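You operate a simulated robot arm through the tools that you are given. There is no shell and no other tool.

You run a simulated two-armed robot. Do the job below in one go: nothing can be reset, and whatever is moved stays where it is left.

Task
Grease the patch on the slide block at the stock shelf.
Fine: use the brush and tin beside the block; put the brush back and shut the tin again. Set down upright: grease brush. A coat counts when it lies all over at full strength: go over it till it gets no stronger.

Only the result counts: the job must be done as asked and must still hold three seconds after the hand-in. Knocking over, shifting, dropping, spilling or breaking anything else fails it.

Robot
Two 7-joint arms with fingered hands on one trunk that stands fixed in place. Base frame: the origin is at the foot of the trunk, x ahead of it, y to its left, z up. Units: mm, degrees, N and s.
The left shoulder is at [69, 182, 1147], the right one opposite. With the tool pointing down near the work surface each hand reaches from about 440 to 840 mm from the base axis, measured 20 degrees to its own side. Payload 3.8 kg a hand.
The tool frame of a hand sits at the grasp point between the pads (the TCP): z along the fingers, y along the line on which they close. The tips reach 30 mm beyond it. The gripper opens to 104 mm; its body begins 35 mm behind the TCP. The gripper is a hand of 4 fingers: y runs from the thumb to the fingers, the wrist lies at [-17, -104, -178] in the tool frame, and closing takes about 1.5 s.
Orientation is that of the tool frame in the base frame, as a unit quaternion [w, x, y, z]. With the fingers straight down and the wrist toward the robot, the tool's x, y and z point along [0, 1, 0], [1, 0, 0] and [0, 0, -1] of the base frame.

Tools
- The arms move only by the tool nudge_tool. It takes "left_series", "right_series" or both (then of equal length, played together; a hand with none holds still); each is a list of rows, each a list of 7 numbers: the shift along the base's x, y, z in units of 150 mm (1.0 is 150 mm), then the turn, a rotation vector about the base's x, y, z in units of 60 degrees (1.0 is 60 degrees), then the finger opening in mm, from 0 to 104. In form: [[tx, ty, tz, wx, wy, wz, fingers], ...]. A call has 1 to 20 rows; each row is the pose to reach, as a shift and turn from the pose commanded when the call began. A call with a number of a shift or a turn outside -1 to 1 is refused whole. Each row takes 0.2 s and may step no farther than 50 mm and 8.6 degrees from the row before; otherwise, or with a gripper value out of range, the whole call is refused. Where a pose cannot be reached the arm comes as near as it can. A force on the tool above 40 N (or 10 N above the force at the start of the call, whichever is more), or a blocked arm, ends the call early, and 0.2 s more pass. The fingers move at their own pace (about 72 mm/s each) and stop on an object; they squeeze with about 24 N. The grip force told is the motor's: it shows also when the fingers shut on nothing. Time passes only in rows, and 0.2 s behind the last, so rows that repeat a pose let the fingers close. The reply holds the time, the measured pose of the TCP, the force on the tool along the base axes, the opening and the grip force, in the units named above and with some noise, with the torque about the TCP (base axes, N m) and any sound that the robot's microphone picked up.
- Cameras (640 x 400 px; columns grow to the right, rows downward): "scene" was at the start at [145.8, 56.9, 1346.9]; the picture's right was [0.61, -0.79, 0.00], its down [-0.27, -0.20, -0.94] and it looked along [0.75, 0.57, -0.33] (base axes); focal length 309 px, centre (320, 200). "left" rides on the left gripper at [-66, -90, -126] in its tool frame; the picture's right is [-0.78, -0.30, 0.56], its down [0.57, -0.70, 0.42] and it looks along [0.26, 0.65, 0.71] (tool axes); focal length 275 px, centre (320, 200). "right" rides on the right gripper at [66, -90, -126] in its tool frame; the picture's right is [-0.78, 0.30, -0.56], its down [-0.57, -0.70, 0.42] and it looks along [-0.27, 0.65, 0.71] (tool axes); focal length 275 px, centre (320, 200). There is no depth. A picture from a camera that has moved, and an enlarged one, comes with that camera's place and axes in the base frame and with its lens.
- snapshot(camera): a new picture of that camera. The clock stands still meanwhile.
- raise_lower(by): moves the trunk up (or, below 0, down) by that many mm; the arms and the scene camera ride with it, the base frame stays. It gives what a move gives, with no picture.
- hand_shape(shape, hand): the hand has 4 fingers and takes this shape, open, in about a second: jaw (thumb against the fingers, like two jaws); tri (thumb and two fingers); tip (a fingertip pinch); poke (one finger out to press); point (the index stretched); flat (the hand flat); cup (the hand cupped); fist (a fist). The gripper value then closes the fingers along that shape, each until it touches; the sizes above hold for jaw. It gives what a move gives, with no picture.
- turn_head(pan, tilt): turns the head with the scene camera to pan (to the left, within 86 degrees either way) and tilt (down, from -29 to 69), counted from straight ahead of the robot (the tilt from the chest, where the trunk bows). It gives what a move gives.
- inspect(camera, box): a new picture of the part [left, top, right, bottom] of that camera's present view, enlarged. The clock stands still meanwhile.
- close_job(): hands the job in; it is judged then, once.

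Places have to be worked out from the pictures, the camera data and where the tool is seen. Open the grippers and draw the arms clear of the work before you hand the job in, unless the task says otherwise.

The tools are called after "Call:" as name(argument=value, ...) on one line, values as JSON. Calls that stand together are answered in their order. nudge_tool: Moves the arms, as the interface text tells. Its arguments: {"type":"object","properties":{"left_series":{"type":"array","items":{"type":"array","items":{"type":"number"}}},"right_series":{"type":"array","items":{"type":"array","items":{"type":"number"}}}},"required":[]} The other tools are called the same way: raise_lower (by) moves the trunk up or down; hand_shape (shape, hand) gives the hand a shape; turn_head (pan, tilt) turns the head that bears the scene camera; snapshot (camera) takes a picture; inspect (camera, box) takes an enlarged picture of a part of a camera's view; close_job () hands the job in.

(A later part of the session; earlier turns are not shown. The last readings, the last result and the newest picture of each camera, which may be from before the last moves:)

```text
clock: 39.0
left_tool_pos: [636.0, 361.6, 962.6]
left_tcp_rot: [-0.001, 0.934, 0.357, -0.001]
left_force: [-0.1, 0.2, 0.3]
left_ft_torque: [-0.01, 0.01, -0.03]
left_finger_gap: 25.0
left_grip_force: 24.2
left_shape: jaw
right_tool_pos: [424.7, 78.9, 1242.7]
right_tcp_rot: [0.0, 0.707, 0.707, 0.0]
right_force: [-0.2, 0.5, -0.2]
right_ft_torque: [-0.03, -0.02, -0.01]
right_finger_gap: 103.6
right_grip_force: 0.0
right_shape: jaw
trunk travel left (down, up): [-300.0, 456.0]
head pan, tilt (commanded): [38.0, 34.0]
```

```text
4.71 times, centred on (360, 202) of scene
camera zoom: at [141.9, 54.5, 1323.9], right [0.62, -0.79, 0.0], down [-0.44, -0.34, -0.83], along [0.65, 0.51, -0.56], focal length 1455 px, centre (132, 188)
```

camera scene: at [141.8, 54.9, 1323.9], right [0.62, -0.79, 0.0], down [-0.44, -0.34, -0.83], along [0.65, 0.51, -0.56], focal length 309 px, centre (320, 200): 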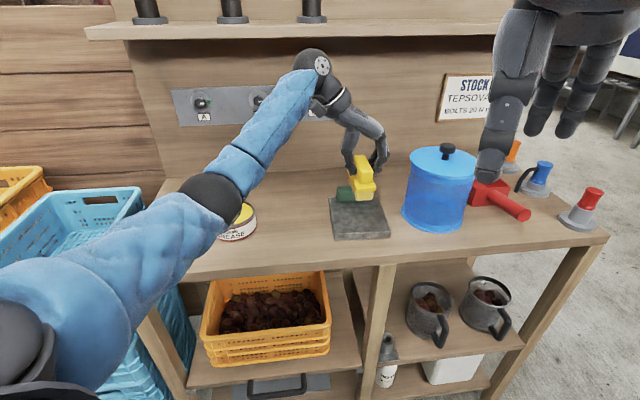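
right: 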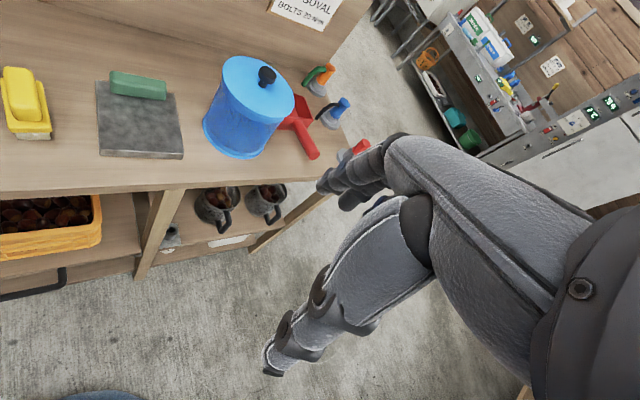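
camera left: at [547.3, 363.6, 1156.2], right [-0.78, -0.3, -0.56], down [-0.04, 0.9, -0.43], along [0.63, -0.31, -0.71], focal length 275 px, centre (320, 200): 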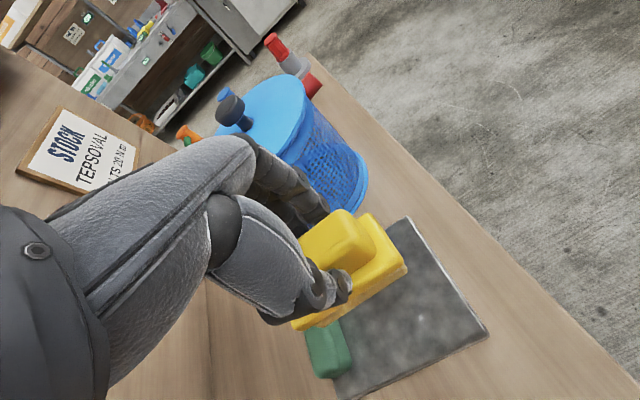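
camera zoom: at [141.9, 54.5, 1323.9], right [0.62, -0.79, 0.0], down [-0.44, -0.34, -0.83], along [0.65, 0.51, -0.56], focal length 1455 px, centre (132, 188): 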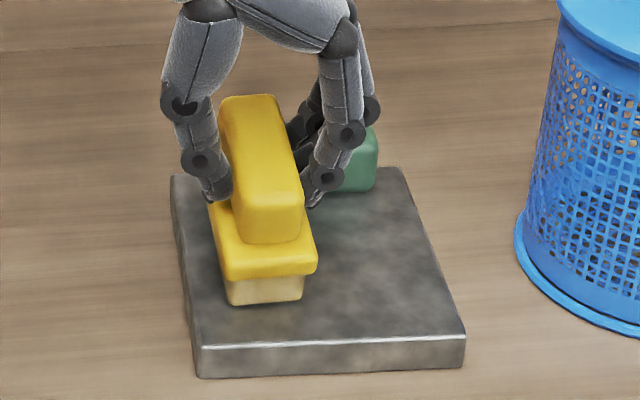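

Nearly in contact. I continue down 4 mm in small steps.

Call:
nudge_tool(left_series=[[0, 0, -0.01, 0, 0, 0, 0], [0, 0, -0.02, 0, 0, 0, 0], [0, 0, -0.027, 0, 0, 0, 0], [0, 0, -0.027, 0, 0, 0, 0]])

Call:
inspect(camera="scene", box=[315, 160, 405, 245])

Call:
inspect(camera="left", box=[270, 180, 470, 350])

```text
clock: 40.0
left_tool_pos: [635.7, 361.6, 961.0]
left_tcp_rot: [0.0, 0.934, 0.357, 0.001]
left_force: [2.6, -0.2, 8.3]
left_ft_torque: [-0.02, 0.1, -0.02]
left_finger_gap: 25.4
left_grip_force: 23.9
left_shape: jaw
right_tool_pos: [422.6, 79.4, 1243.2]
right_tcp_rot: [0.001, 0.707, 0.707, 0.0]
right_force: [0.2, 0.4, 0.8]
right_ft_torque: [-0.01, 0.01, -0.01]
right_finger_gap: 103.7
right_grip_force: 0.1
right_shape: jaw
trunk travel left (down, up): [-300.0, 456.0]
head pan, tilt (commanded): [38.0, 34.0]
```

```text
4.71 times, centred on (360, 202) of scene
camera zoom: at [141.4, 54.0, 1324.0], right [0.62, -0.79, 0.0], down [-0.44, -0.34, -0.83], along [0.65, 0.51, -0.56], focal length 1455 px, centre (132, 188)
```

zoom: 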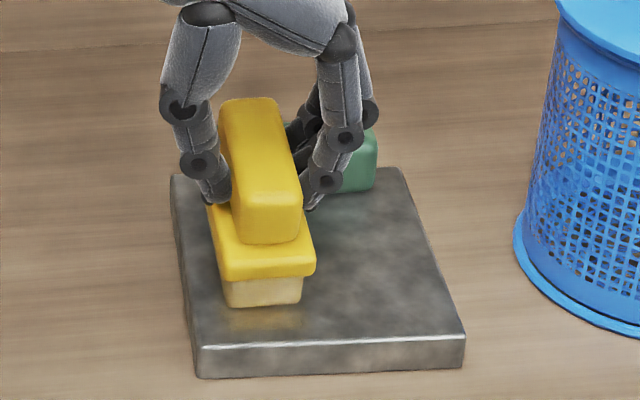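

```text
2.35 times, centred on (370, 265) of left
camera zoom: at [526.2, 385.0, 1086.6], right [-0.77, -0.3, -0.56], down [-0.04, 0.9, -0.43], along [0.63, -0.31, -0.71], focal length 648 px, centre (202, 47)
```

zoom: 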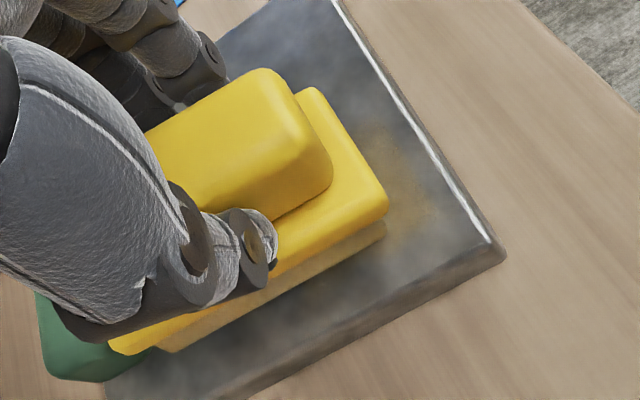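

Contact at about 8 N and grease already shows on the slab. I press a bit more, drifting slightly backward, to level the brush in the grip.

Call:
nudge_tool(left_series=[[0.004, 0.004, -0.012, 0, 0, 0, 0], [0.008, 0.007, -0.024, 0, 0, 0, 0], [0.012, 0.011, -0.036, 0, 0, 0, 0], [0.016, 0.014, -0.046, 0, 0, 0, 0], [0.016, 0.014, -0.046, 0, 0, 0, 0]])

Call:
inspect(camera="scene", box=[315, 160, 405, 245])

Call:
inspect(camera="left", box=[270, 180, 470, 350])

```text
clock: 41.2
left_tool_pos: [638.0, 365.6, 956.2]
left_tcp_rot: [0.0, 0.934, 0.357, 0.002]
left_force: [5.9, 3.7, 22.9]
left_ft_torque: [-0.03, 0.09, 0.01]
left_finger_gap: 26.2
left_grip_force: 24.0
left_shape: jaw
right_tool_pos: [422.3, 78.6, 1243.4]
right_tcp_rot: [0.0, 0.707, 0.708, 0.0]
right_force: [0.1, -0.8, 0.5]
right_ft_torque: [0.01, 0.01, 0.0]
right_finger_gap: 103.9
right_grip_force: 0.0
right_shape: jaw
trunk travel left (down, up): [-300.0, 456.0]
head pan, tilt (commanded): [38.0, 34.0]
```

```text
4.71 times, centred on (360, 202) of scene
camera zoom: at [140.4, 53.9, 1324.2], right [0.62, -0.79, 0.0], down [-0.44, -0.34, -0.83], along [0.65, 0.51, -0.56], focal length 1455 px, centre (132, 188)
```

zoom: 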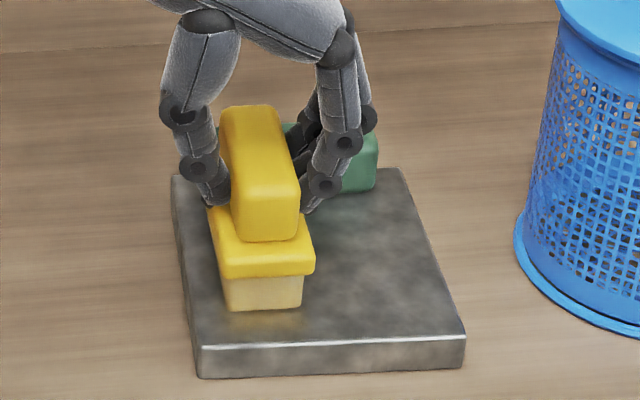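

```text
2.35 times, centred on (370, 265) of left
camera zoom: at [528.2, 386.9, 1081.7], right [-0.77, -0.3, -0.56], down [-0.04, 0.9, -0.42], along [0.63, -0.31, -0.71], focal length 648 px, centre (202, 47)
```

zoom: 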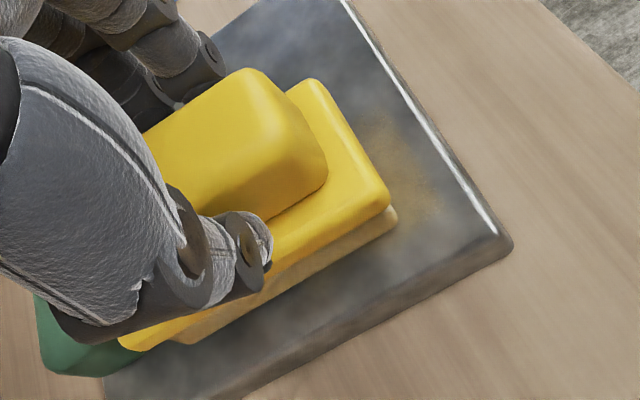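

The brush is level again at TCP z≈956. I ease the pressure by 2 mm and make a first stroke across the slab to the left edge and then to the right.

Call:
nudge_tool(left_series=[[0, 0, 0.008, 0, 0, 0, 0], [-0.036, 0.0395, 0.013, 0, 0, 0, 0], [-0.072, 0.079, 0.013, 0, 0, 0, 0], [-0.036, 0.0395, 0.013, 0, 0, 0, 0], [0, 0, 0.013, 0, 0, 0, 0], [0.0448, -0.0494, 0.013, 0, 0, 0, 0], [0.0896, -0.0988, 0.013, 0, 0, 0, 0], [0.1344, -0.1482, 0.013, 0, 0, 0, 0], [0.1792, -0.1976, 0.013, 0, 0, 0, 0], [0.224, -0.247, 0.013, 0, 0, 0, 0], [0.2688, -0.2964, 0.013, 0, 0, 0, 0], [0.3136, -0.3458, 0.013, 0, 0, 0, 0], [0.3315, -0.3656, 0.013, 0, 0, 0, 0]])

Call:
inspect(camera="scene", box=[315, 160, 425, 245])

Call:
inspect(camera="left", box=[270, 180, 500, 390])

Call:
inspect(camera="right", box=[60, 50, 200, 165])

```text
clock: 44.0
left_tool_pos: [687.7, 308.7, 955.1]
left_tcp_rot: [0.0, 0.934, 0.357, -0.001]
left_force: [-1.9, 1.6, 3.4]
left_ft_torque: [-0.1, 0.21, -0.08]
left_finger_gap: 25.4
left_grip_force: 23.8
left_shape: jaw
right_tool_pos: [423.0, 79.9, 1243.2]
right_tcp_rot: [-0.001, 0.707, 0.707, 0.0]
right_force: [-0.3, 0.6, 0.1]
right_ft_torque: [0.02, -0.02, 0.01]
right_finger_gap: 103.7
right_grip_force: 0.1
right_shape: jaw
trunk travel left (down, up): [-300.0, 456.0]
head pan, tilt (commanded): [38.0, 34.0]
```

```text
4.71 times, centred on (370, 202) of scene
camera zoom: at [141.2, 54.5, 1323.9], right [0.62, -0.79, 0.0], down [-0.44, -0.34, -0.83], along [0.65, 0.51, -0.56], focal length 1455 px, centre (85, 188)
```

zoom: 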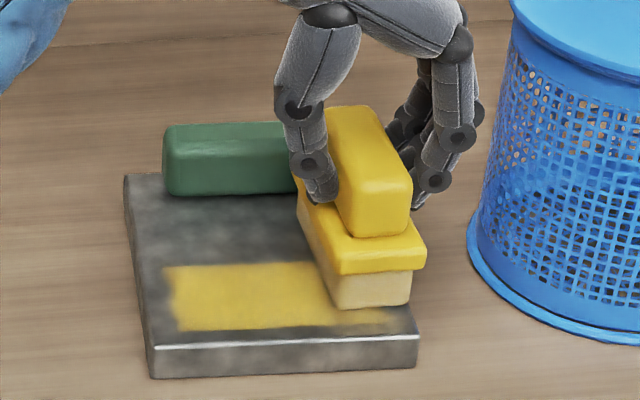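

```text
1.90 times, centred on (385, 285) of left
camera zoom: at [579.1, 331.9, 1081.2], right [-0.78, -0.3, -0.56], down [-0.04, 0.9, -0.42], along [0.63, -0.31, -0.71], focal length 524 px, centre (196, 38)
```

zoom: 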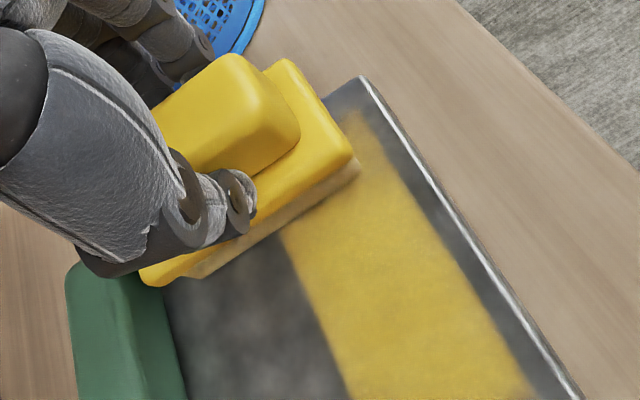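

```text
3.48 times, centred on (130, 108) of right
camera zoom: at [333.2, 146.3, 1369.1], right [0.3, -0.78, 0.56], down [-0.7, -0.57, -0.42], along [0.65, -0.27, -0.71], focal length 958 px, centre (981, 522)
```

zoom: 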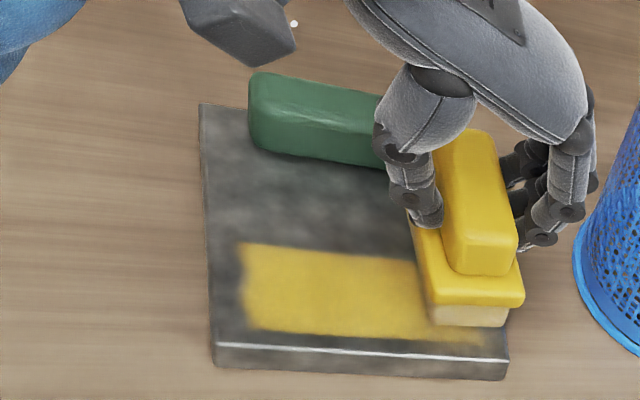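

A clear yellow coat shows, about 50 mm deep near the front (v≈-60 to -10), so only the front of the bristles is pressing. I tilt the hand about 5° nose-up and shift back 8 mm so the rear of the brush bears too.

Call:
nudge_tool(left_series=[[0.01, 0.01, 0.02, -0.02, 0.02, 0, 0], [0.03, 0.027, 0.025, -0.04, 0.04, 0, 0], [0.0445, 0.0403, 0.025, -0.056, 0.0618, 0, 0], [0.0445, 0.0403, 0.015, -0.056, 0.0618, 0, 0], [0.0445, 0.0403, 0.008, -0.056, 0.0618, 0, 0], [0.0445, 0.0403, 0.008, -0.056, 0.0618, 0, 0]])

Call:
inspect(camera="scene", box=[315, 160, 425, 245])

Call:
inspect(camera="right", box=[60, 50, 200, 165])

```text
clock: 45.4
left_tool_pos: [695.4, 315.5, 955.9]
left_tcp_rot: [0.016, 0.933, 0.357, -0.04]
left_force: [0.1, 0.3, -0.9]
left_ft_torque: [0.0, 0.02, 0.01]
left_finger_gap: 25.6
left_grip_force: 24.1
left_shape: jaw
right_tool_pos: [424.2, 78.9, 1244.0]
right_tcp_rot: [0.0, 0.707, 0.707, 0.0]
right_force: [-0.2, 0.0, -0.4]
right_ft_torque: [0.0, 0.0, 0.01]
right_finger_gap: 103.6
right_grip_force: 0.0
right_shape: jaw
trunk travel left (down, up): [-300.0, 456.0]
head pan, tilt (commanded): [38.0, 34.0]
```

```text
4.71 times, centred on (370, 202) of scene
camera zoom: at [142.0, 54.6, 1323.8], right [0.62, -0.79, 0.0], down [-0.44, -0.34, -0.83], along [0.65, 0.51, -0.56], focal length 1455 px, centre (85, 188)
```

zoom: 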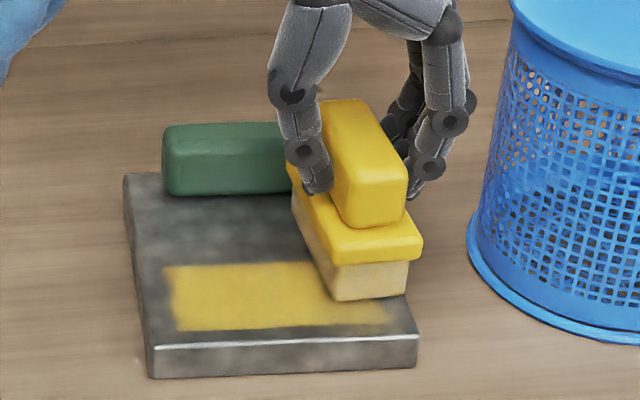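

```text
3.48 times, centred on (130, 108) of right
camera zoom: at [334.0, 146.3, 1368.8], right [0.3, -0.78, 0.56], down [-0.7, -0.57, -0.42], along [0.65, -0.27, -0.71], focal length 958 px, centre (981, 522)
```

zoom: 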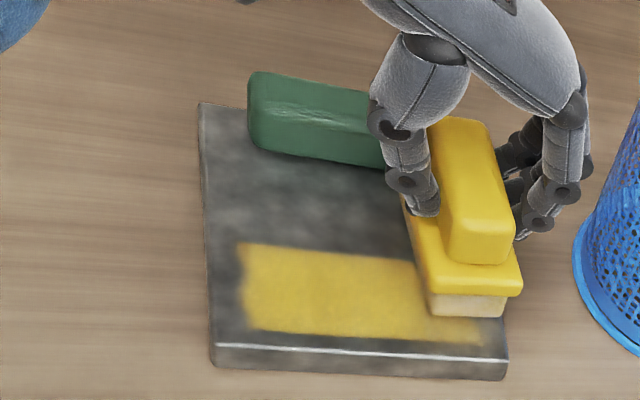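

No contact now. I lower in ~1 mm steps to touch with the levelled brush.

Call:
nudge_tool(left_series=[[0, 0, -0.008, 0, 0, 0, 0], [0, 0, -0.016, 0, 0, 0, 0], [0, 0, -0.022, 0, 0, 0, 0], [0, 0, -0.022, 0, 0, 0, 0]])

Call:
inspect(camera="left", box=[240, 180, 500, 390])

```text
clock: 46.4
left_tool_pos: [693.8, 315.1, 955.2]
left_tcp_rot: [0.017, 0.933, 0.356, -0.04]
left_force: [-0.5, 1.5, 6.5]
left_ft_torque: [0.03, 0.03, -0.01]
left_finger_gap: 25.3
left_grip_force: 24.1
left_shape: jaw
right_tool_pos: [422.4, 79.0, 1243.7]
right_tcp_rot: [0.0, 0.707, 0.707, 0.0]
right_force: [-0.1, 0.3, 0.4]
right_ft_torque: [0.01, 0.0, 0.02]
right_finger_gap: 103.4
right_grip_force: 0.0
right_shape: jaw
trunk travel left (down, up): [-300.0, 456.0]
head pan, tilt (commanded): [38.0, 34.0]
```

```text
1.90 times, centred on (370, 285) of left
camera zoom: at [593.0, 345.4, 1085.5], right [-0.81, -0.33, -0.49], down [-0.07, 0.88, -0.47], along [0.59, -0.35, -0.73], focal length 524 px, centre (225, 38)
```

zoom: 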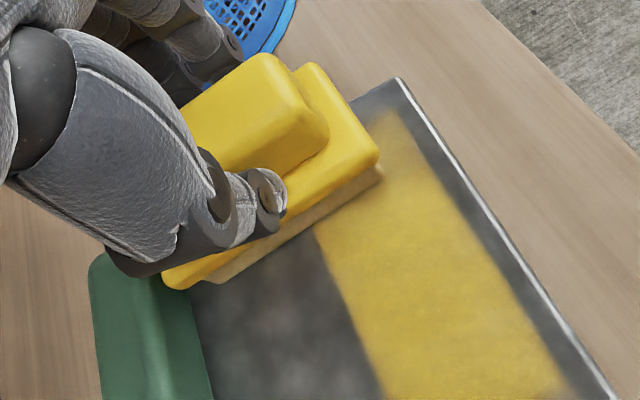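

Contact at about 7 N with almost no torque. I stroke left across the slab.

Call:
nudge_tool(left_series=[[-0.0448, 0.0494, 0, 0, 0, 0, 0], [-0.0896, 0.0988, 0, 0, 0, 0, 0], [-0.1344, 0.1482, 0, 0, 0, 0, 0], [-0.1792, 0.1976, 0, 0, 0, 0, 0], [-0.224, 0.247, 0, 0, 0, 0, 0], [-0.2688, 0.2964, 0, 0, 0, 0, 0], [-0.3136, 0.3458, 0, 0, 0, 0, 0], [-0.3584, 0.3952, 0, 0, 0, 0, 0], [-0.4, 0.441, 0, 0, 0, 0, 0]])

Call:
inspect(camera="scene", box=[315, 160, 425, 245])

Call:
inspect(camera="right", box=[60, 50, 200, 165])

Call:
inspect(camera="left", box=[240, 150, 500, 360])

```text
clock: 48.4
left_tool_pos: [634.0, 381.3, 955.2]
left_tcp_rot: [0.017, 0.933, 0.357, -0.039]
left_force: [2.8, -3.6, 17.7]
left_ft_torque: [-0.12, -0.07, 0.0]
left_finger_gap: 26.2
left_grip_force: 23.7
left_shape: jaw
right_tool_pos: [422.0, 77.7, 1243.1]
right_tcp_rot: [0.0, 0.707, 0.707, 0.0]
right_force: [0.2, 0.4, 0.1]
right_ft_torque: [0.0, -0.01, -0.02]
right_finger_gap: 103.5
right_grip_force: 0.1
right_shape: jaw
trunk travel left (down, up): [-300.0, 456.0]
head pan, tilt (commanded): [38.0, 34.0]
```

```text
4.71 times, centred on (370, 202) of scene
camera zoom: at [140.5, 53.2, 1324.2], right [0.62, -0.79, 0.0], down [-0.44, -0.34, -0.83], along [0.65, 0.51, -0.56], focal length 1455 px, centre (85, 188)
```

zoom: 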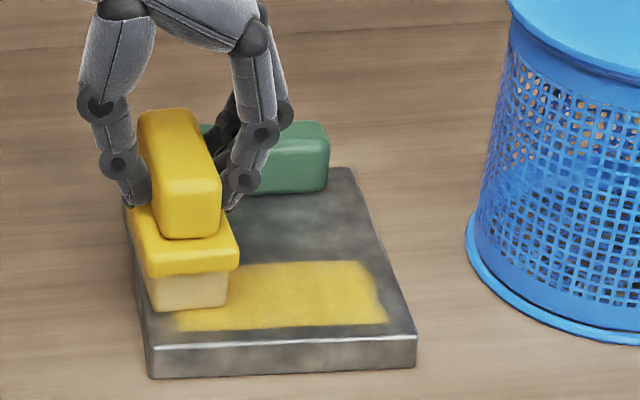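

```text
3.48 times, centred on (130, 108) of right
camera zoom: at [332.5, 144.8, 1369.5], right [0.3, -0.78, 0.56], down [-0.7, -0.57, -0.43], along [0.65, -0.26, -0.71], focal length 958 px, centre (981, 522)
```

zoom: 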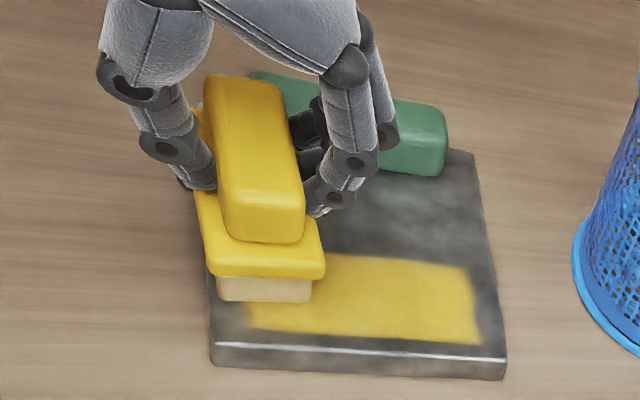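

```text
1.90 times, centred on (370, 255) of left
camera zoom: at [532.8, 410.9, 1084.9], right [-0.81, -0.33, -0.49], down [-0.07, 0.88, -0.47], along [0.59, -0.35, -0.73], focal length 524 px, centre (225, 95)
```

zoom: 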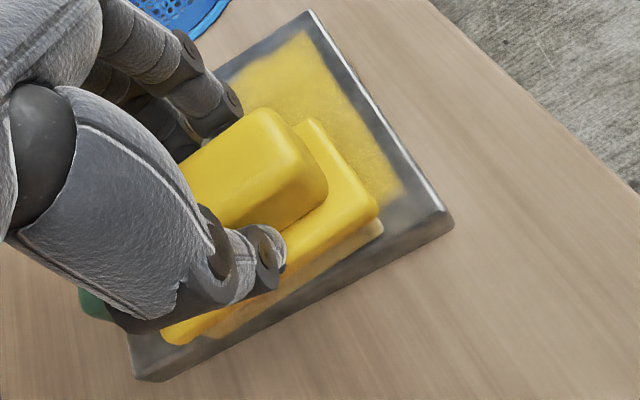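

The coat fills a sharp-edged rectangle (u≈±47, v≈-60 to -10), which must be the patch. I slide the brush forward so its middle runs over the patch's middle line and stroke right.

Call:
nudge_tool(left_series=[[-0.038, -0.035, 0.003, 0, 0, 0, 0], [-0.076, -0.07, 0.003, 0, 0, 0, 0], [-0.115, -0.105, 0.003, 0, 0, 0, 0], [-0.153, -0.139, 0.003, 0, 0, 0, 0], [-0.1082, -0.1884, 0.003, 0, 0, 0, 0], [-0.0634, -0.2378, 0.003, 0, 0, 0, 0], [-0.0186, -0.2872, 0.003, 0, 0, 0, 0], [0.0262, -0.3366, 0.003, 0, 0, 0, 0], [0.071, -0.386, 0.003, 0, 0, 0, 0], [0.1158, -0.4354, 0.003, 0, 0, 0, 0], [0.1606, -0.4848, 0.003, 0, 0, 0, 0], [0.2054, -0.5342, 0.003, 0, 0, 0, 0], [0.2502, -0.5836, 0.003, 0, 0, 0, 0]])

Call:
inspect(camera="scene", box=[315, 160, 425, 245])

Call:
inspect(camera="right", box=[60, 50, 200, 165])

Call:
inspect(camera="left", box=[240, 190, 500, 400])

```text
clock: 51.2
left_tool_pos: [670.4, 294.7, 954.0]
left_tcp_rot: [0.015, 0.933, 0.356, -0.041]
left_force: [-1.7, 0.8, 4.9]
left_ft_torque: [0.0, 0.08, 0.0]
left_finger_gap: 25.9
left_grip_force: 23.7
left_shape: jaw
right_tool_pos: [422.4, 78.7, 1243.3]
right_tcp_rot: [0.0, 0.707, 0.707, 0.0]
right_force: [-0.4, 0.1, -0.8]
right_ft_torque: [0.01, -0.01, 0.02]
right_finger_gap: 103.6
right_grip_force: 0.1
right_shape: jaw
trunk travel left (down, up): [-300.0, 456.0]
head pan, tilt (commanded): [38.0, 34.0]
```

```text
4.71 times, centred on (370, 202) of scene
camera zoom: at [141.4, 54.2, 1323.9], right [0.62, -0.79, 0.0], down [-0.44, -0.34, -0.83], along [0.65, 0.51, -0.56], focal length 1455 px, centre (85, 188)
```

zoom: 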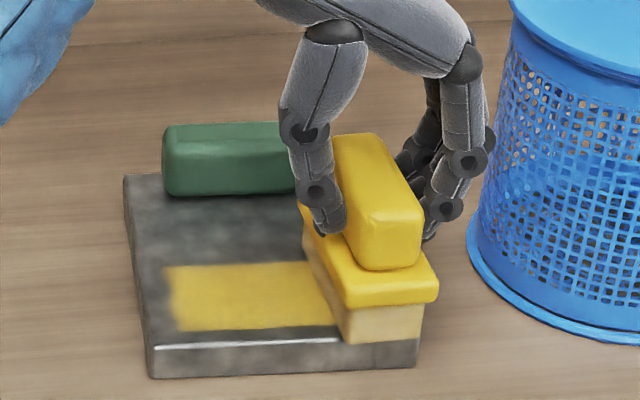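

```text
3.48 times, centred on (130, 108) of right
camera zoom: at [333.4, 146.0, 1369.0], right [0.3, -0.78, 0.56], down [-0.7, -0.57, -0.42], along [0.65, -0.27, -0.71], focal length 958 px, centre (981, 522)
```

zoom: 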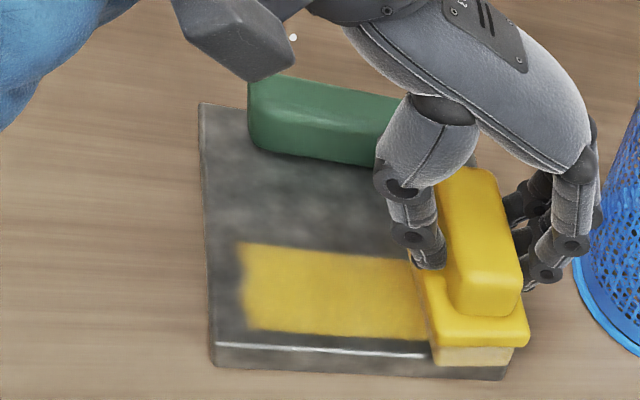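

```text
1.90 times, centred on (370, 295) of left
camera zoom: at [569.6, 324.5, 1085.7], right [-0.81, -0.33, -0.49], down [-0.07, 0.88, -0.47], along [0.58, -0.35, -0.73], focal length 524 px, centre (225, 19)
```

zoom: 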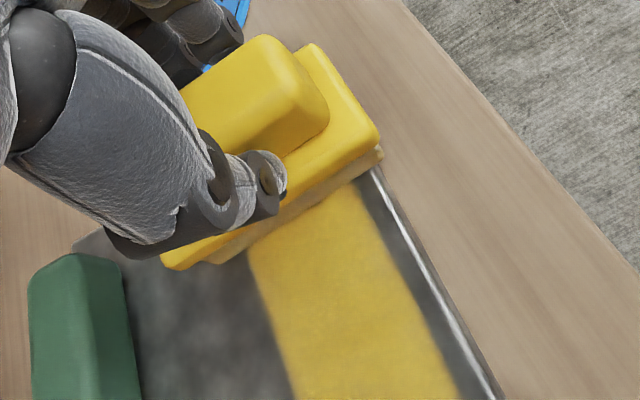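

The patch edges are now crisp; I continue with several more passes left and right over it.

Call:
nudge_tool(left_series=[[-0.0448, 0.0494, -0.003, 0, 0, 0, 0], [-0.0896, 0.0988, -0.003, 0, 0, 0, 0], [-0.1344, 0.1482, -0.003, 0, 0, 0, 0], [-0.1792, 0.1976, -0.003, 0, 0, 0, 0], [-0.224, 0.247, -0.003, 0, 0, 0, 0], [-0.2688, 0.2964, -0.003, 0, 0, 0, 0], [-0.3136, 0.3458, -0.003, 0, 0, 0, 0], [-0.3584, 0.3952, -0.003, 0, 0, 0, 0], [-0.4032, 0.4446, -0.003, 0, 0, 0, 0], [-0.37, 0.475, -0.003, 0, 0, 0, 0], [-0.325, 0.4256, -0.003, 0, 0, 0, 0], [-0.28, 0.3762, -0.003, 0, 0, 0, 0], [-0.235, 0.3268, -0.003, 0, 0, 0, 0], [-0.19, 0.2774, -0.003, 0, 0, 0, 0], [-0.145, 0.228, -0.003, 0, 0, 0, 0], [-0.1, 0.1786, -0.003, 0, 0, 0, 0], [-0.055, 0.1292, -0.003, 0, 0, 0, 0], [-0.01, 0.0798, -0.003, 0, 0, 0, 0], [0.035, 0.0304, -0.003, 0, 0, 0, 0]])

Call:
inspect(camera="scene", box=[315, 160, 425, 245])

Call:
inspect(camera="left", box=[240, 190, 500, 400])

```text
clock: 55.2
left_tool_pos: [677.1, 299.4, 954.2]
left_tcp_rot: [0.016, 0.933, 0.356, -0.041]
left_force: [-3.6, 2.8, 12.8]
left_ft_torque: [0.07, 0.13, 0.0]
left_finger_gap: 25.9
left_grip_force: 24.0
left_shape: jaw
right_tool_pos: [421.2, 79.4, 1243.8]
right_tcp_rot: [-0.001, 0.708, 0.706, 0.0]
right_force: [-0.4, 0.5, 0.4]
right_ft_torque: [-0.01, 0.03, -0.01]
right_finger_gap: 103.6
right_grip_force: 0.0
right_shape: jaw
trunk travel left (down, up): [-300.0, 456.0]
head pan, tilt (commanded): [38.0, 34.0]
```

```text
4.71 times, centred on (370, 202) of scene
camera zoom: at [140.2, 54.2, 1324.1], right [0.62, -0.79, 0.0], down [-0.44, -0.34, -0.83], along [0.65, 0.51, -0.56], focal length 1455 px, centre (85, 188)
```

zoom: 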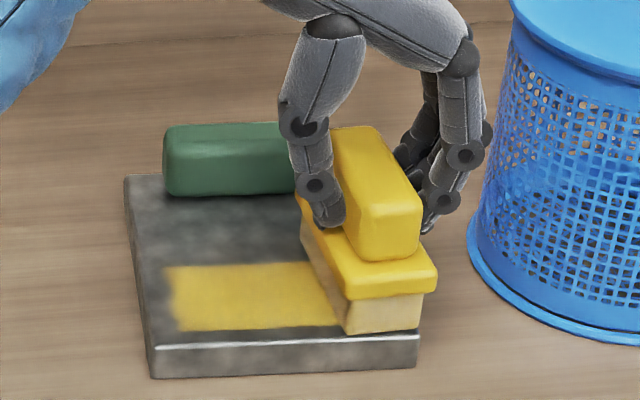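

```text
1.90 times, centred on (370, 295) of left
camera zoom: at [575.3, 328.9, 1084.6], right [-0.81, -0.33, -0.49], down [-0.07, 0.88, -0.47], along [0.58, -0.35, -0.73], focal length 524 px, centre (225, 19)
```

zoom: 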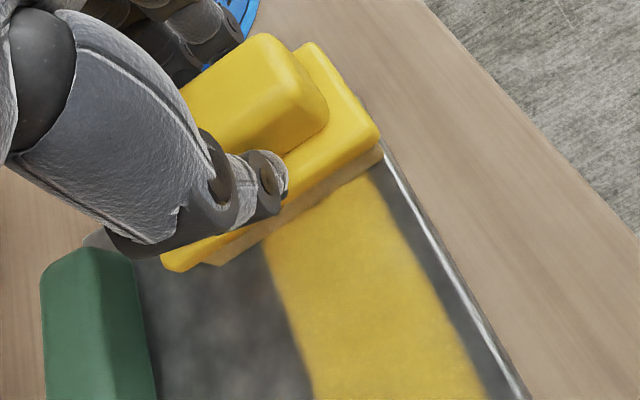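

The coat is evener; the left fringe looks softer. I lift off and move aside to inspect the whole patch.

Call:
nudge_tool(left_series=[[0, 0, 0.06, 0, 0, 0, 0], [0, 0, 0.2, 0, 0, 0, 0], [0, 0, 0.4, 0, 0, 0, 0], [-0.05, 0.06, 0.5, 0, 0, 0, 0], [-0.15, 0.18, 0.5, 0, 0, 0, 0], [-0.3, 0.35, 0.5, 0, 0, 0, 0], [-0.45, 0.53, 0.5, 0, 0, 0, 0], [-0.6, 0.7, 0.5, 0, 0, 0, 0], [-0.75, 0.86, 0.5, 0, 0, 0, 0], [-0.75, 0.86, 0.5, 0, 0, 0, 0]])

Call:
inspect(camera="scene", box=[320, 180, 400, 245])

Call:
inspect(camera="right", box=[60, 50, 200, 165])

Call:
snapshot(camera="left")

Call:
inspect(camera="scene", box=[240, 120, 350, 240])

```text
clock: 57.4
left_tool_pos: [565.8, 426.9, 1028.3]
left_tcp_rot: [0.016, 0.933, 0.357, -0.04]
left_force: [0.6, 0.2, -0.5]
left_ft_torque: [-0.01, 0.02, -0.02]
left_finger_gap: 25.4
left_grip_force: 23.7
left_shape: jaw
right_tool_pos: [424.1, 78.5, 1242.6]
right_tcp_rot: [0.0, 0.707, 0.707, 0.0]
right_force: [0.6, 0.8, 0.7]
right_ft_torque: [0.02, 0.03, 0.0]
right_finger_gap: 103.7
right_grip_force: 0.1
right_shape: jaw
trunk travel left (down, up): [-300.0, 456.0]
head pan, tilt (commanded): [38.0, 34.0]
```

```text
6.15 times, centred on (360, 212) of scene
camera zoom: at [142.2, 54.2, 1323.8], right [0.62, -0.79, 0.0], down [-0.44, -0.34, -0.83], along [0.65, 0.51, -0.56], focal length 1902 px, centre (74, 123)
```

zoom: 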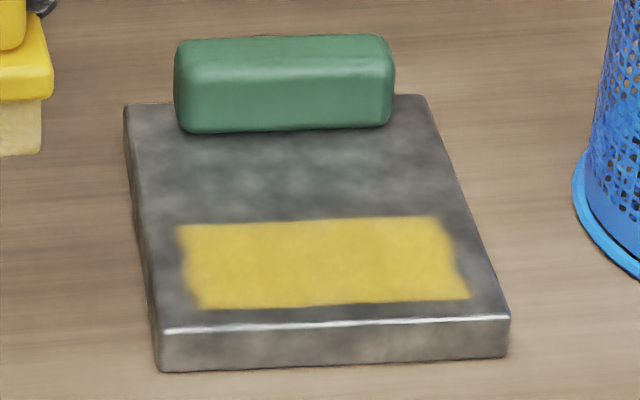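

```text
3.48 times, centred on (130, 108) of right
camera zoom: at [334.3, 146.0, 1368.8], right [0.3, -0.78, 0.56], down [-0.7, -0.57, -0.42], along [0.65, -0.27, -0.71], focal length 958 px, centre (981, 522)
```

zoom: 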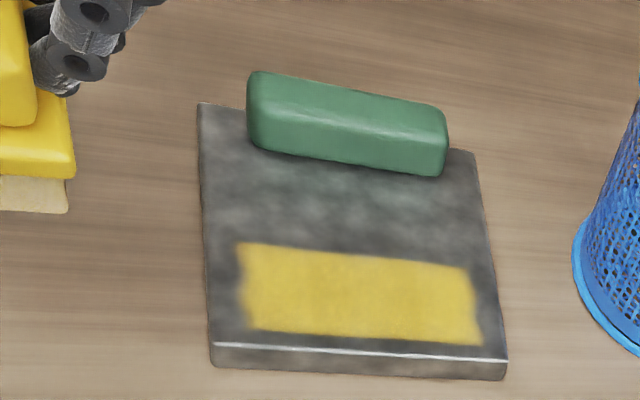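

```text
taken
camera left: at [463.8, 457.4, 1159.8], right [-0.81, -0.33, -0.49], down [-0.07, 0.88, -0.47], along [0.58, -0.35, -0.73], focal length 275 px, centre (320, 200)
```

left: 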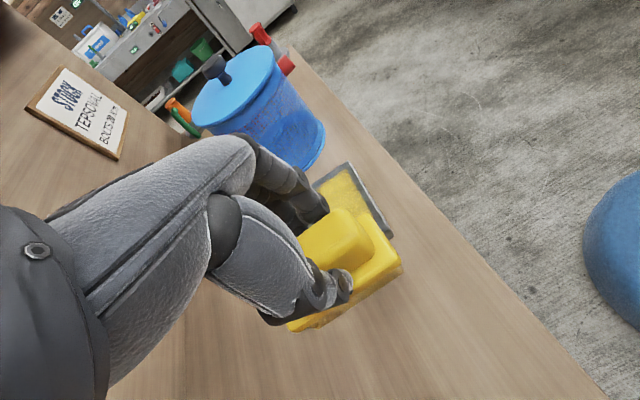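

```text
3.33 times, centred on (295, 180) of scene
camera zoom: at [142.2, 54.2, 1323.8], right [0.62, -0.79, 0.0], down [-0.44, -0.34, -0.83], along [0.65, 0.51, -0.56], focal length 1030 px, centre (403, 267)
```

zoom: 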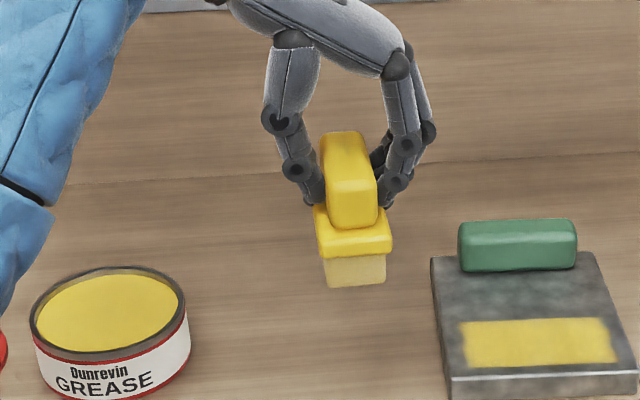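

The patch (u≈-46..48, v≈-60..-10) is coated all over and the block hasn't moved. To be sure of full strength I reload the brush and go over it again, carrying it to the tin first.

Call:
nudge_tool(left_series=[[-0.12, 0.16, 0, 0, 0, 0, 0], [-0.24, 0.32, 0, 0, 0, 0, 0], [-0.36, 0.48, 0, 0, 0, 0, 0], [-0.48, 0.64, 0, 0, 0, 0, 0], [-0.59, 0.8, 0, 0, 0, 0, 0], [-0.68, 0.929, 0, 0, 0, 0, 0], [-0.68, 0.929, 0, 0, 0, 0, 0]])

Call:
inspect(camera="left", box=[270, 200, 470, 370])

Call:
inspect(camera="scene", box=[195, 140, 285, 245])

```text
clock: 59.0
left_tool_pos: [463.7, 567.9, 1028.0]
left_tcp_rot: [0.017, 0.933, 0.357, -0.041]
left_force: [-0.1, 0.4, -1.3]
left_ft_torque: [-0.01, 0.01, 0.02]
left_finger_gap: 25.3
left_grip_force: 24.0
left_shape: jaw
right_tool_pos: [423.1, 80.5, 1243.3]
right_tcp_rot: [0.0, 0.707, 0.707, 0.0]
right_force: [0.0, 0.5, 0.4]
right_ft_torque: [0.02, 0.02, -0.01]
right_finger_gap: 103.6
right_grip_force: 0.1
right_shape: jaw
trunk travel left (down, up): [-300.0, 456.0]
head pan, tilt (commanded): [38.0, 34.0]
```

```text
2.35 times, centred on (370, 285) of left
camera zoom: at [363.1, 598.7, 1159.0], right [-0.81, -0.33, -0.49], down [-0.07, 0.88, -0.47], along [0.58, -0.35, -0.73], focal length 648 px, centre (202, 0)
```

zoom: 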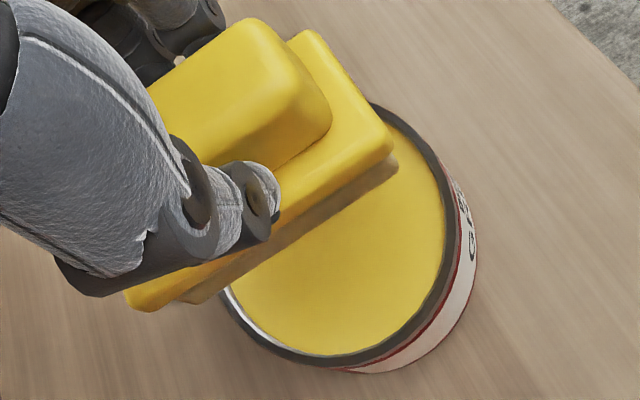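

```text
3.81 times, centred on (240, 192) of scene
camera zoom: at [142.1, 54.5, 1323.8], right [0.62, -0.79, 0.0], down [-0.44, -0.34, -0.83], along [0.65, 0.51, -0.56], focal length 1178 px, centre (625, 229)
```

zoom: 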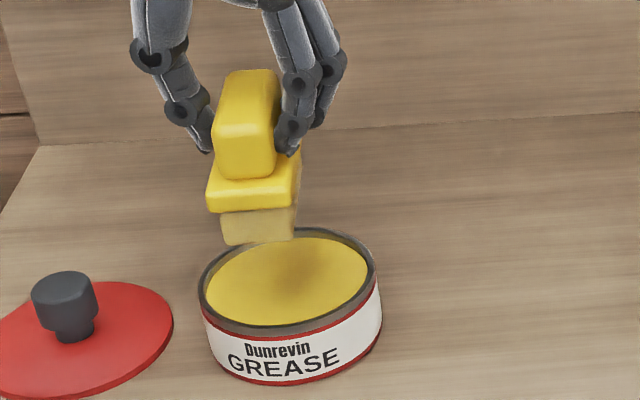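

The brush is centred on the tin again. I lower it into the grease until it just presses.

Call:
nudge_tool(left_series=[[0, 0, -0.1, 0, 0, 0, 0], [0, 0, -0.2, 0, 0, 0, 0], [0, 0, -0.29, 0, 0, 0, 0], [0, 0, -0.33, 0, 0, 0, 0], [0, 0, -0.355, 0, 0, 0, 0], [0, 0, -0.368, 0, 0, 0, 0], [0, 0, -0.368, 0, 0, 0, 0]])

Call:
inspect(camera="scene", box=[195, 160, 275, 245])

```text
clock: 60.6
left_tool_pos: [461.5, 567.6, 973.9]
left_tcp_rot: [0.016, 0.934, 0.356, -0.039]
left_force: [-1.4, -0.2, 5.6]
left_ft_torque: [0.12, -0.03, 0.01]
left_finger_gap: 25.6
left_grip_force: 23.8
left_shape: jaw
right_tool_pos: [423.4, 80.7, 1243.1]
right_tcp_rot: [0.0, 0.707, 0.707, -0.001]
right_force: [-1.2, -0.5, 0.2]
right_ft_torque: [-0.02, 0.02, 0.03]
right_finger_gap: 103.3
right_grip_force: 0.0
right_shape: jaw
trunk travel left (down, up): [-300.0, 456.0]
head pan, tilt (commanded): [38.0, 34.0]
```

```text
4.71 times, centred on (235, 202) of scene
camera zoom: at [141.3, 54.0, 1324.0], right [0.62, -0.79, 0.0], down [-0.44, -0.34, -0.83], along [0.65, 0.51, -0.56], focal length 1455 px, centre (720, 188)
```

zoom: 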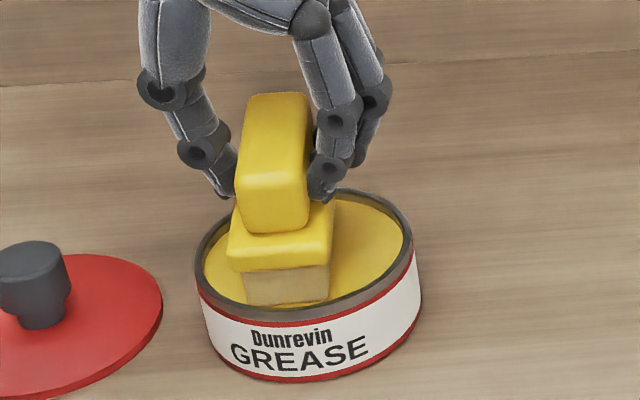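

The bristles touch the grease at about 7 N. I press 1 mm more, lift and carry the brush back toward the block.

Call:
nudge_tool(left_series=[[0, 0, -0.007, 0, 0, 0, 0], [0, 0, -0.007, 0, 0, 0, 0], [0, 0, 0.08, 0, 0, 0, 0], [0, 0, 0.2, 0, 0, 0, 0], [0, 0, 0.37, 0, 0, 0, 0], [0.1, -0.14, 0.37, 0, 0, 0, 0], [0.2, -0.28, 0.37, 0, 0, 0, 0], [0.3, -0.42, 0.37, 0, 0, 0, 0], [0.4, -0.56, 0.37, 0, 0, 0, 0], [0.5, -0.7, 0.37, 0, 0, 0, 0], [0.6, -0.84, 0.37, 0, 0, 0, 0], [0.7, -0.96, 0.37, 0, 0, 0, 0], [0.7, -0.96, 0.37, 0, 0, 0, 0]])

Call:
inspect(camera="scene", box=[270, 120, 380, 240])

Call:
inspect(camera="scene", box=[180, 180, 290, 260])

```text
clock: 63.4
left_tool_pos: [567.0, 423.9, 1029.2]
left_tcp_rot: [0.016, 0.933, 0.357, -0.041]
left_force: [0.2, 0.3, -1.1]
left_ft_torque: [-0.01, -0.02, -0.02]
left_finger_gap: 25.6
left_grip_force: 23.5
left_shape: jaw
right_tool_pos: [424.5, 79.6, 1243.4]
right_tcp_rot: [0.0, 0.707, 0.707, 0.0]
right_force: [0.0, -0.6, -0.1]
right_ft_torque: [-0.02, 0.0, 0.04]
right_finger_gap: 103.6
right_grip_force: 0.0
right_shape: jaw
trunk travel left (down, up): [-300.0, 456.0]
head pan, tilt (commanded): [38.0, 34.0]
```

```text
3.33 times, centred on (325, 180) of scene
camera zoom: at [141.7, 54.9, 1323.9], right [0.62, -0.79, 0.0], down [-0.44, -0.34, -0.83], along [0.65, 0.51, -0.56], focal length 1030 px, centre (303, 267)
```

zoom: 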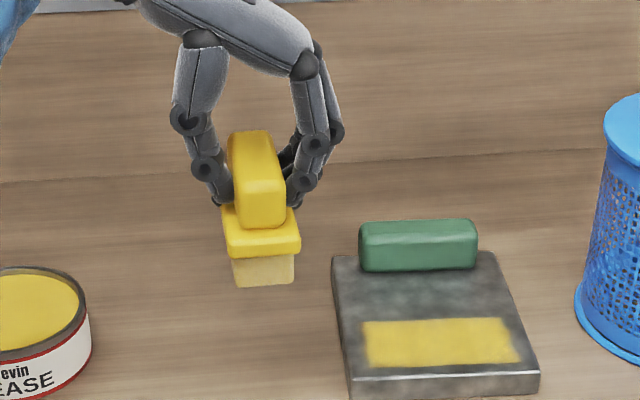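

```text
5.00 times, centred on (235, 220) of scene
camera zoom: at [141.7, 54.9, 1323.9], right [0.62, -0.79, 0.0], down [-0.44, -0.34, -0.83], along [0.65, 0.51, -0.56], focal length 1546 px, centre (745, 100)
```

zoom: 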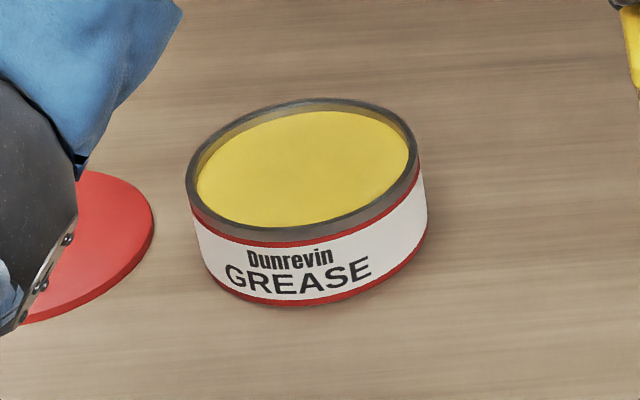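

The tin hasn't moved and the brush is reloaded. I go over the patch's left end and lower onto the slab.

Call:
nudge_tool(left_series=[[0.1, -0.14, 0, 0, 0, 0, 0], [0.2, -0.28, 0, 0, 0, 0, 0], [0.291, -0.415, 0, 0, 0, 0, 0], [0.291, -0.415, -0.15, 0, 0, 0, 0], [0.291, -0.415, -0.3, 0, 0, 0, 0], [0.291, -0.415, -0.42, 0, 0, 0, 0], [0.291, -0.415, -0.47, 0, 0, 0, 0], [0.291, -0.415, -0.49, 0, 0, 0, 0], [0.291, -0.415, -0.5, 0, 0, 0, 0], [0.291, -0.415, -0.5, 0, 0, 0, 0]])

Call:
inspect(camera="scene", box=[315, 160, 425, 245])

Call:
inspect(camera="left", box=[240, 150, 500, 360])

```text
clock: 65.6
left_tool_pos: [610.7, 360.5, 954.8]
left_tcp_rot: [0.017, 0.933, 0.357, -0.039]
left_force: [1.8, 1.3, 5.6]
left_ft_torque: [-0.03, 0.0, 0.04]
left_finger_gap: 25.5
left_grip_force: 23.7
left_shape: jaw
right_tool_pos: [423.1, 79.8, 1242.9]
right_tcp_rot: [0.0, 0.707, 0.707, 0.0]
right_force: [-0.3, -0.5, -1.3]
right_ft_torque: [-0.01, -0.01, 0.01]
right_finger_gap: 103.7
right_grip_force: 0.0
right_shape: jaw
trunk travel left (down, up): [-300.0, 456.0]
head pan, tilt (commanded): [38.0, 34.0]
```

```text
4.71 times, centred on (370, 202) of scene
camera zoom: at [141.5, 54.4, 1324.0], right [0.62, -0.79, 0.0], down [-0.44, -0.34, -0.83], along [0.65, 0.51, -0.56], focal length 1455 px, centre (85, 188)
```

zoom: 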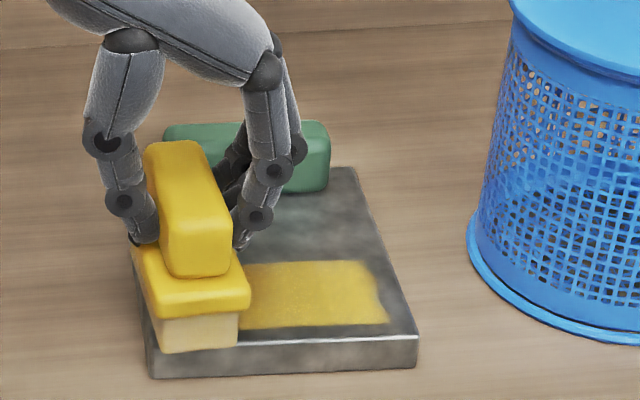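

```text
1.90 times, centred on (370, 255) of left
camera zoom: at [509.8, 389.8, 1085.0], right [-0.81, -0.33, -0.49], down [-0.07, 0.88, -0.47], along [0.58, -0.35, -0.73], focal length 524 px, centre (225, 95)
```

zoom: 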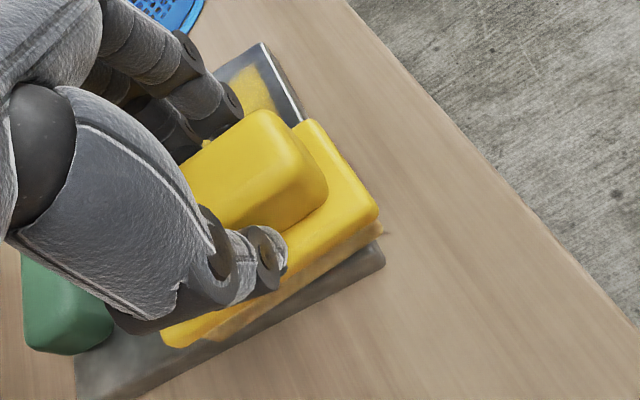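

Light contact (~7 N). I stroke over the full width and partly back.

Call:
nudge_tool(left_series=[[-0.036, 0.0395, -0.002, 0, 0, 0, 0], [0, 0, -0.003, 0, 0, 0, 0], [0.0448, -0.0494, -0.003, 0, 0, 0, 0], [0.0896, -0.0988, -0.003, 0, 0, 0, 0], [0.1344, -0.1482, -0.003, 0, 0, 0, 0], [0.1792, -0.1976, -0.003, 0, 0, 0, 0], [0.224, -0.247, -0.003, 0, 0, 0, 0], [0.2688, -0.2964, -0.003, 0, 0, 0, 0], [0.3136, -0.3458, -0.003, 0, 0, 0, 0], [0.3584, -0.3952, -0.003, 0, 0, 0, 0], [0.4032, -0.4446, -0.003, 0, 0, 0, 0], [0.435, -0.48, -0.003, 0, 0, 0, 0], [0.4032, -0.4446, -0.003, 0, 0, 0, 0], [0.3584, -0.3952, -0.003, 0, 0, 0, 0], [0.3136, -0.3458, -0.003, 0, 0, 0, 0], [0.2688, -0.2964, -0.003, 0, 0, 0, 0], [0.224, -0.247, -0.003, 0, 0, 0, 0], [0.1792, -0.1976, -0.003, 0, 0, 0, 0], [0.1344, -0.1482, -0.003, 0, 0, 0, 0], [0.0896, -0.0988, -0.003, 0, 0, 0, 0]])

Call:
nudge_tool(left_series=[[-0.0448, 0.0494, 0, 0, 0, 0, 0], [-0.0896, 0.0988, 0, 0, 0, 0, 0], [-0.1256, 0.1383, 0, 0, 0, 0, 0], [-0.0896, 0.0988, 0, 0, 0, 0, 0], [-0.03, 0.068, 0, 0, 0, 0, 0], [0.0148, 0.0186, 0, 0, 0, 0, 0], [0.0596, -0.0308, 0, 0, 0, 0, 0], [0.1044, -0.0802, 0, 0, 0, 0, 0], [0.1492, -0.1296, 0, 0, 0, 0, 0], [0.194, -0.179, 0, 0, 0, 0, 0], [0.2388, -0.2284, 0, 0, 0, 0, 0], [0.2836, -0.2778, 0, 0, 0, 0, 0], [0.3284, -0.3272, 0, 0, 0, 0, 0], [0.37, -0.373, 0, 0, 0, 0, 0]])

Call:
inspect(camera="scene", box=[315, 160, 425, 245])

Call:
inspect(camera="left", box=[240, 190, 500, 400])

```text
clock: 69.8
left_tool_pos: [623.7, 344.7, 953.9]
left_tcp_rot: [0.016, 0.933, 0.356, -0.04]
left_force: [2.4, -2.1, 9.8]
left_ft_torque: [-0.09, -0.08, 0.02]
left_finger_gap: 25.6
left_grip_force: 24.0
left_shape: jaw
right_tool_pos: [423.3, 78.5, 1242.8]
right_tcp_rot: [0.0, 0.707, 0.707, -0.001]
right_force: [-0.2, 0.1, 0.0]
right_ft_torque: [-0.01, 0.0, -0.03]
right_finger_gap: 103.5
right_grip_force: 0.1
right_shape: jaw
trunk travel left (down, up): [-300.0, 456.0]
head pan, tilt (commanded): [38.0, 34.0]
```

```text
clock: 72.8
left_tool_pos: [679.2, 289.8, 953.8]
left_tcp_rot: [0.015, 0.933, 0.356, -0.04]
left_force: [-1.9, 0.9, 4.6]
left_ft_torque: [0.02, 0.04, 0.01]
left_finger_gap: 26.1
left_grip_force: 24.6
left_shape: jaw
right_tool_pos: [423.5, 79.0, 1242.9]
right_tcp_rot: [0.0, 0.707, 0.707, 0.0]
right_force: [-0.5, 0.0, 0.2]
right_ft_torque: [0.01, -0.02, -0.01]
right_finger_gap: 103.6
right_grip_force: 0.2
right_shape: jaw
trunk travel left (down, up): [-300.0, 456.0]
head pan, tilt (commanded): [38.0, 34.0]
```

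```text
4.71 times, centred on (370, 202) of scene
camera zoom: at [141.2, 54.3, 1323.9], right [0.62, -0.79, 0.0], down [-0.44, -0.34, -0.83], along [0.65, 0.51, -0.56], focal length 1455 px, centre (85, 188)
```

zoom: 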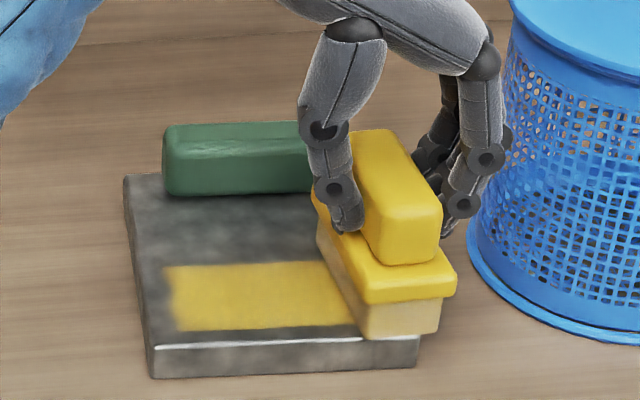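

```text
1.90 times, centred on (370, 295) of left
camera zoom: at [577.9, 319.8, 1084.8], right [-0.81, -0.33, -0.49], down [-0.07, 0.88, -0.47], along [0.58, -0.35, -0.73], focal length 524 px, centre (225, 19)
```

zoom: 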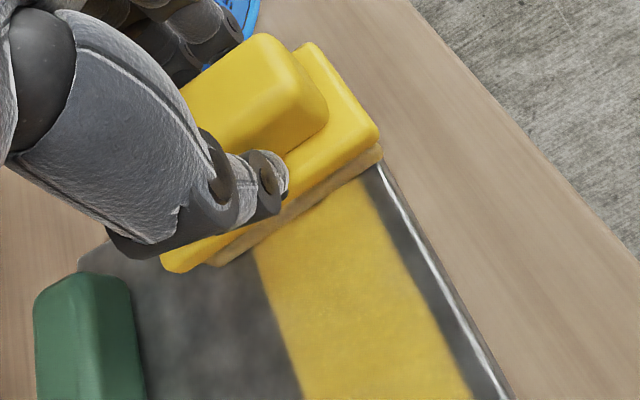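

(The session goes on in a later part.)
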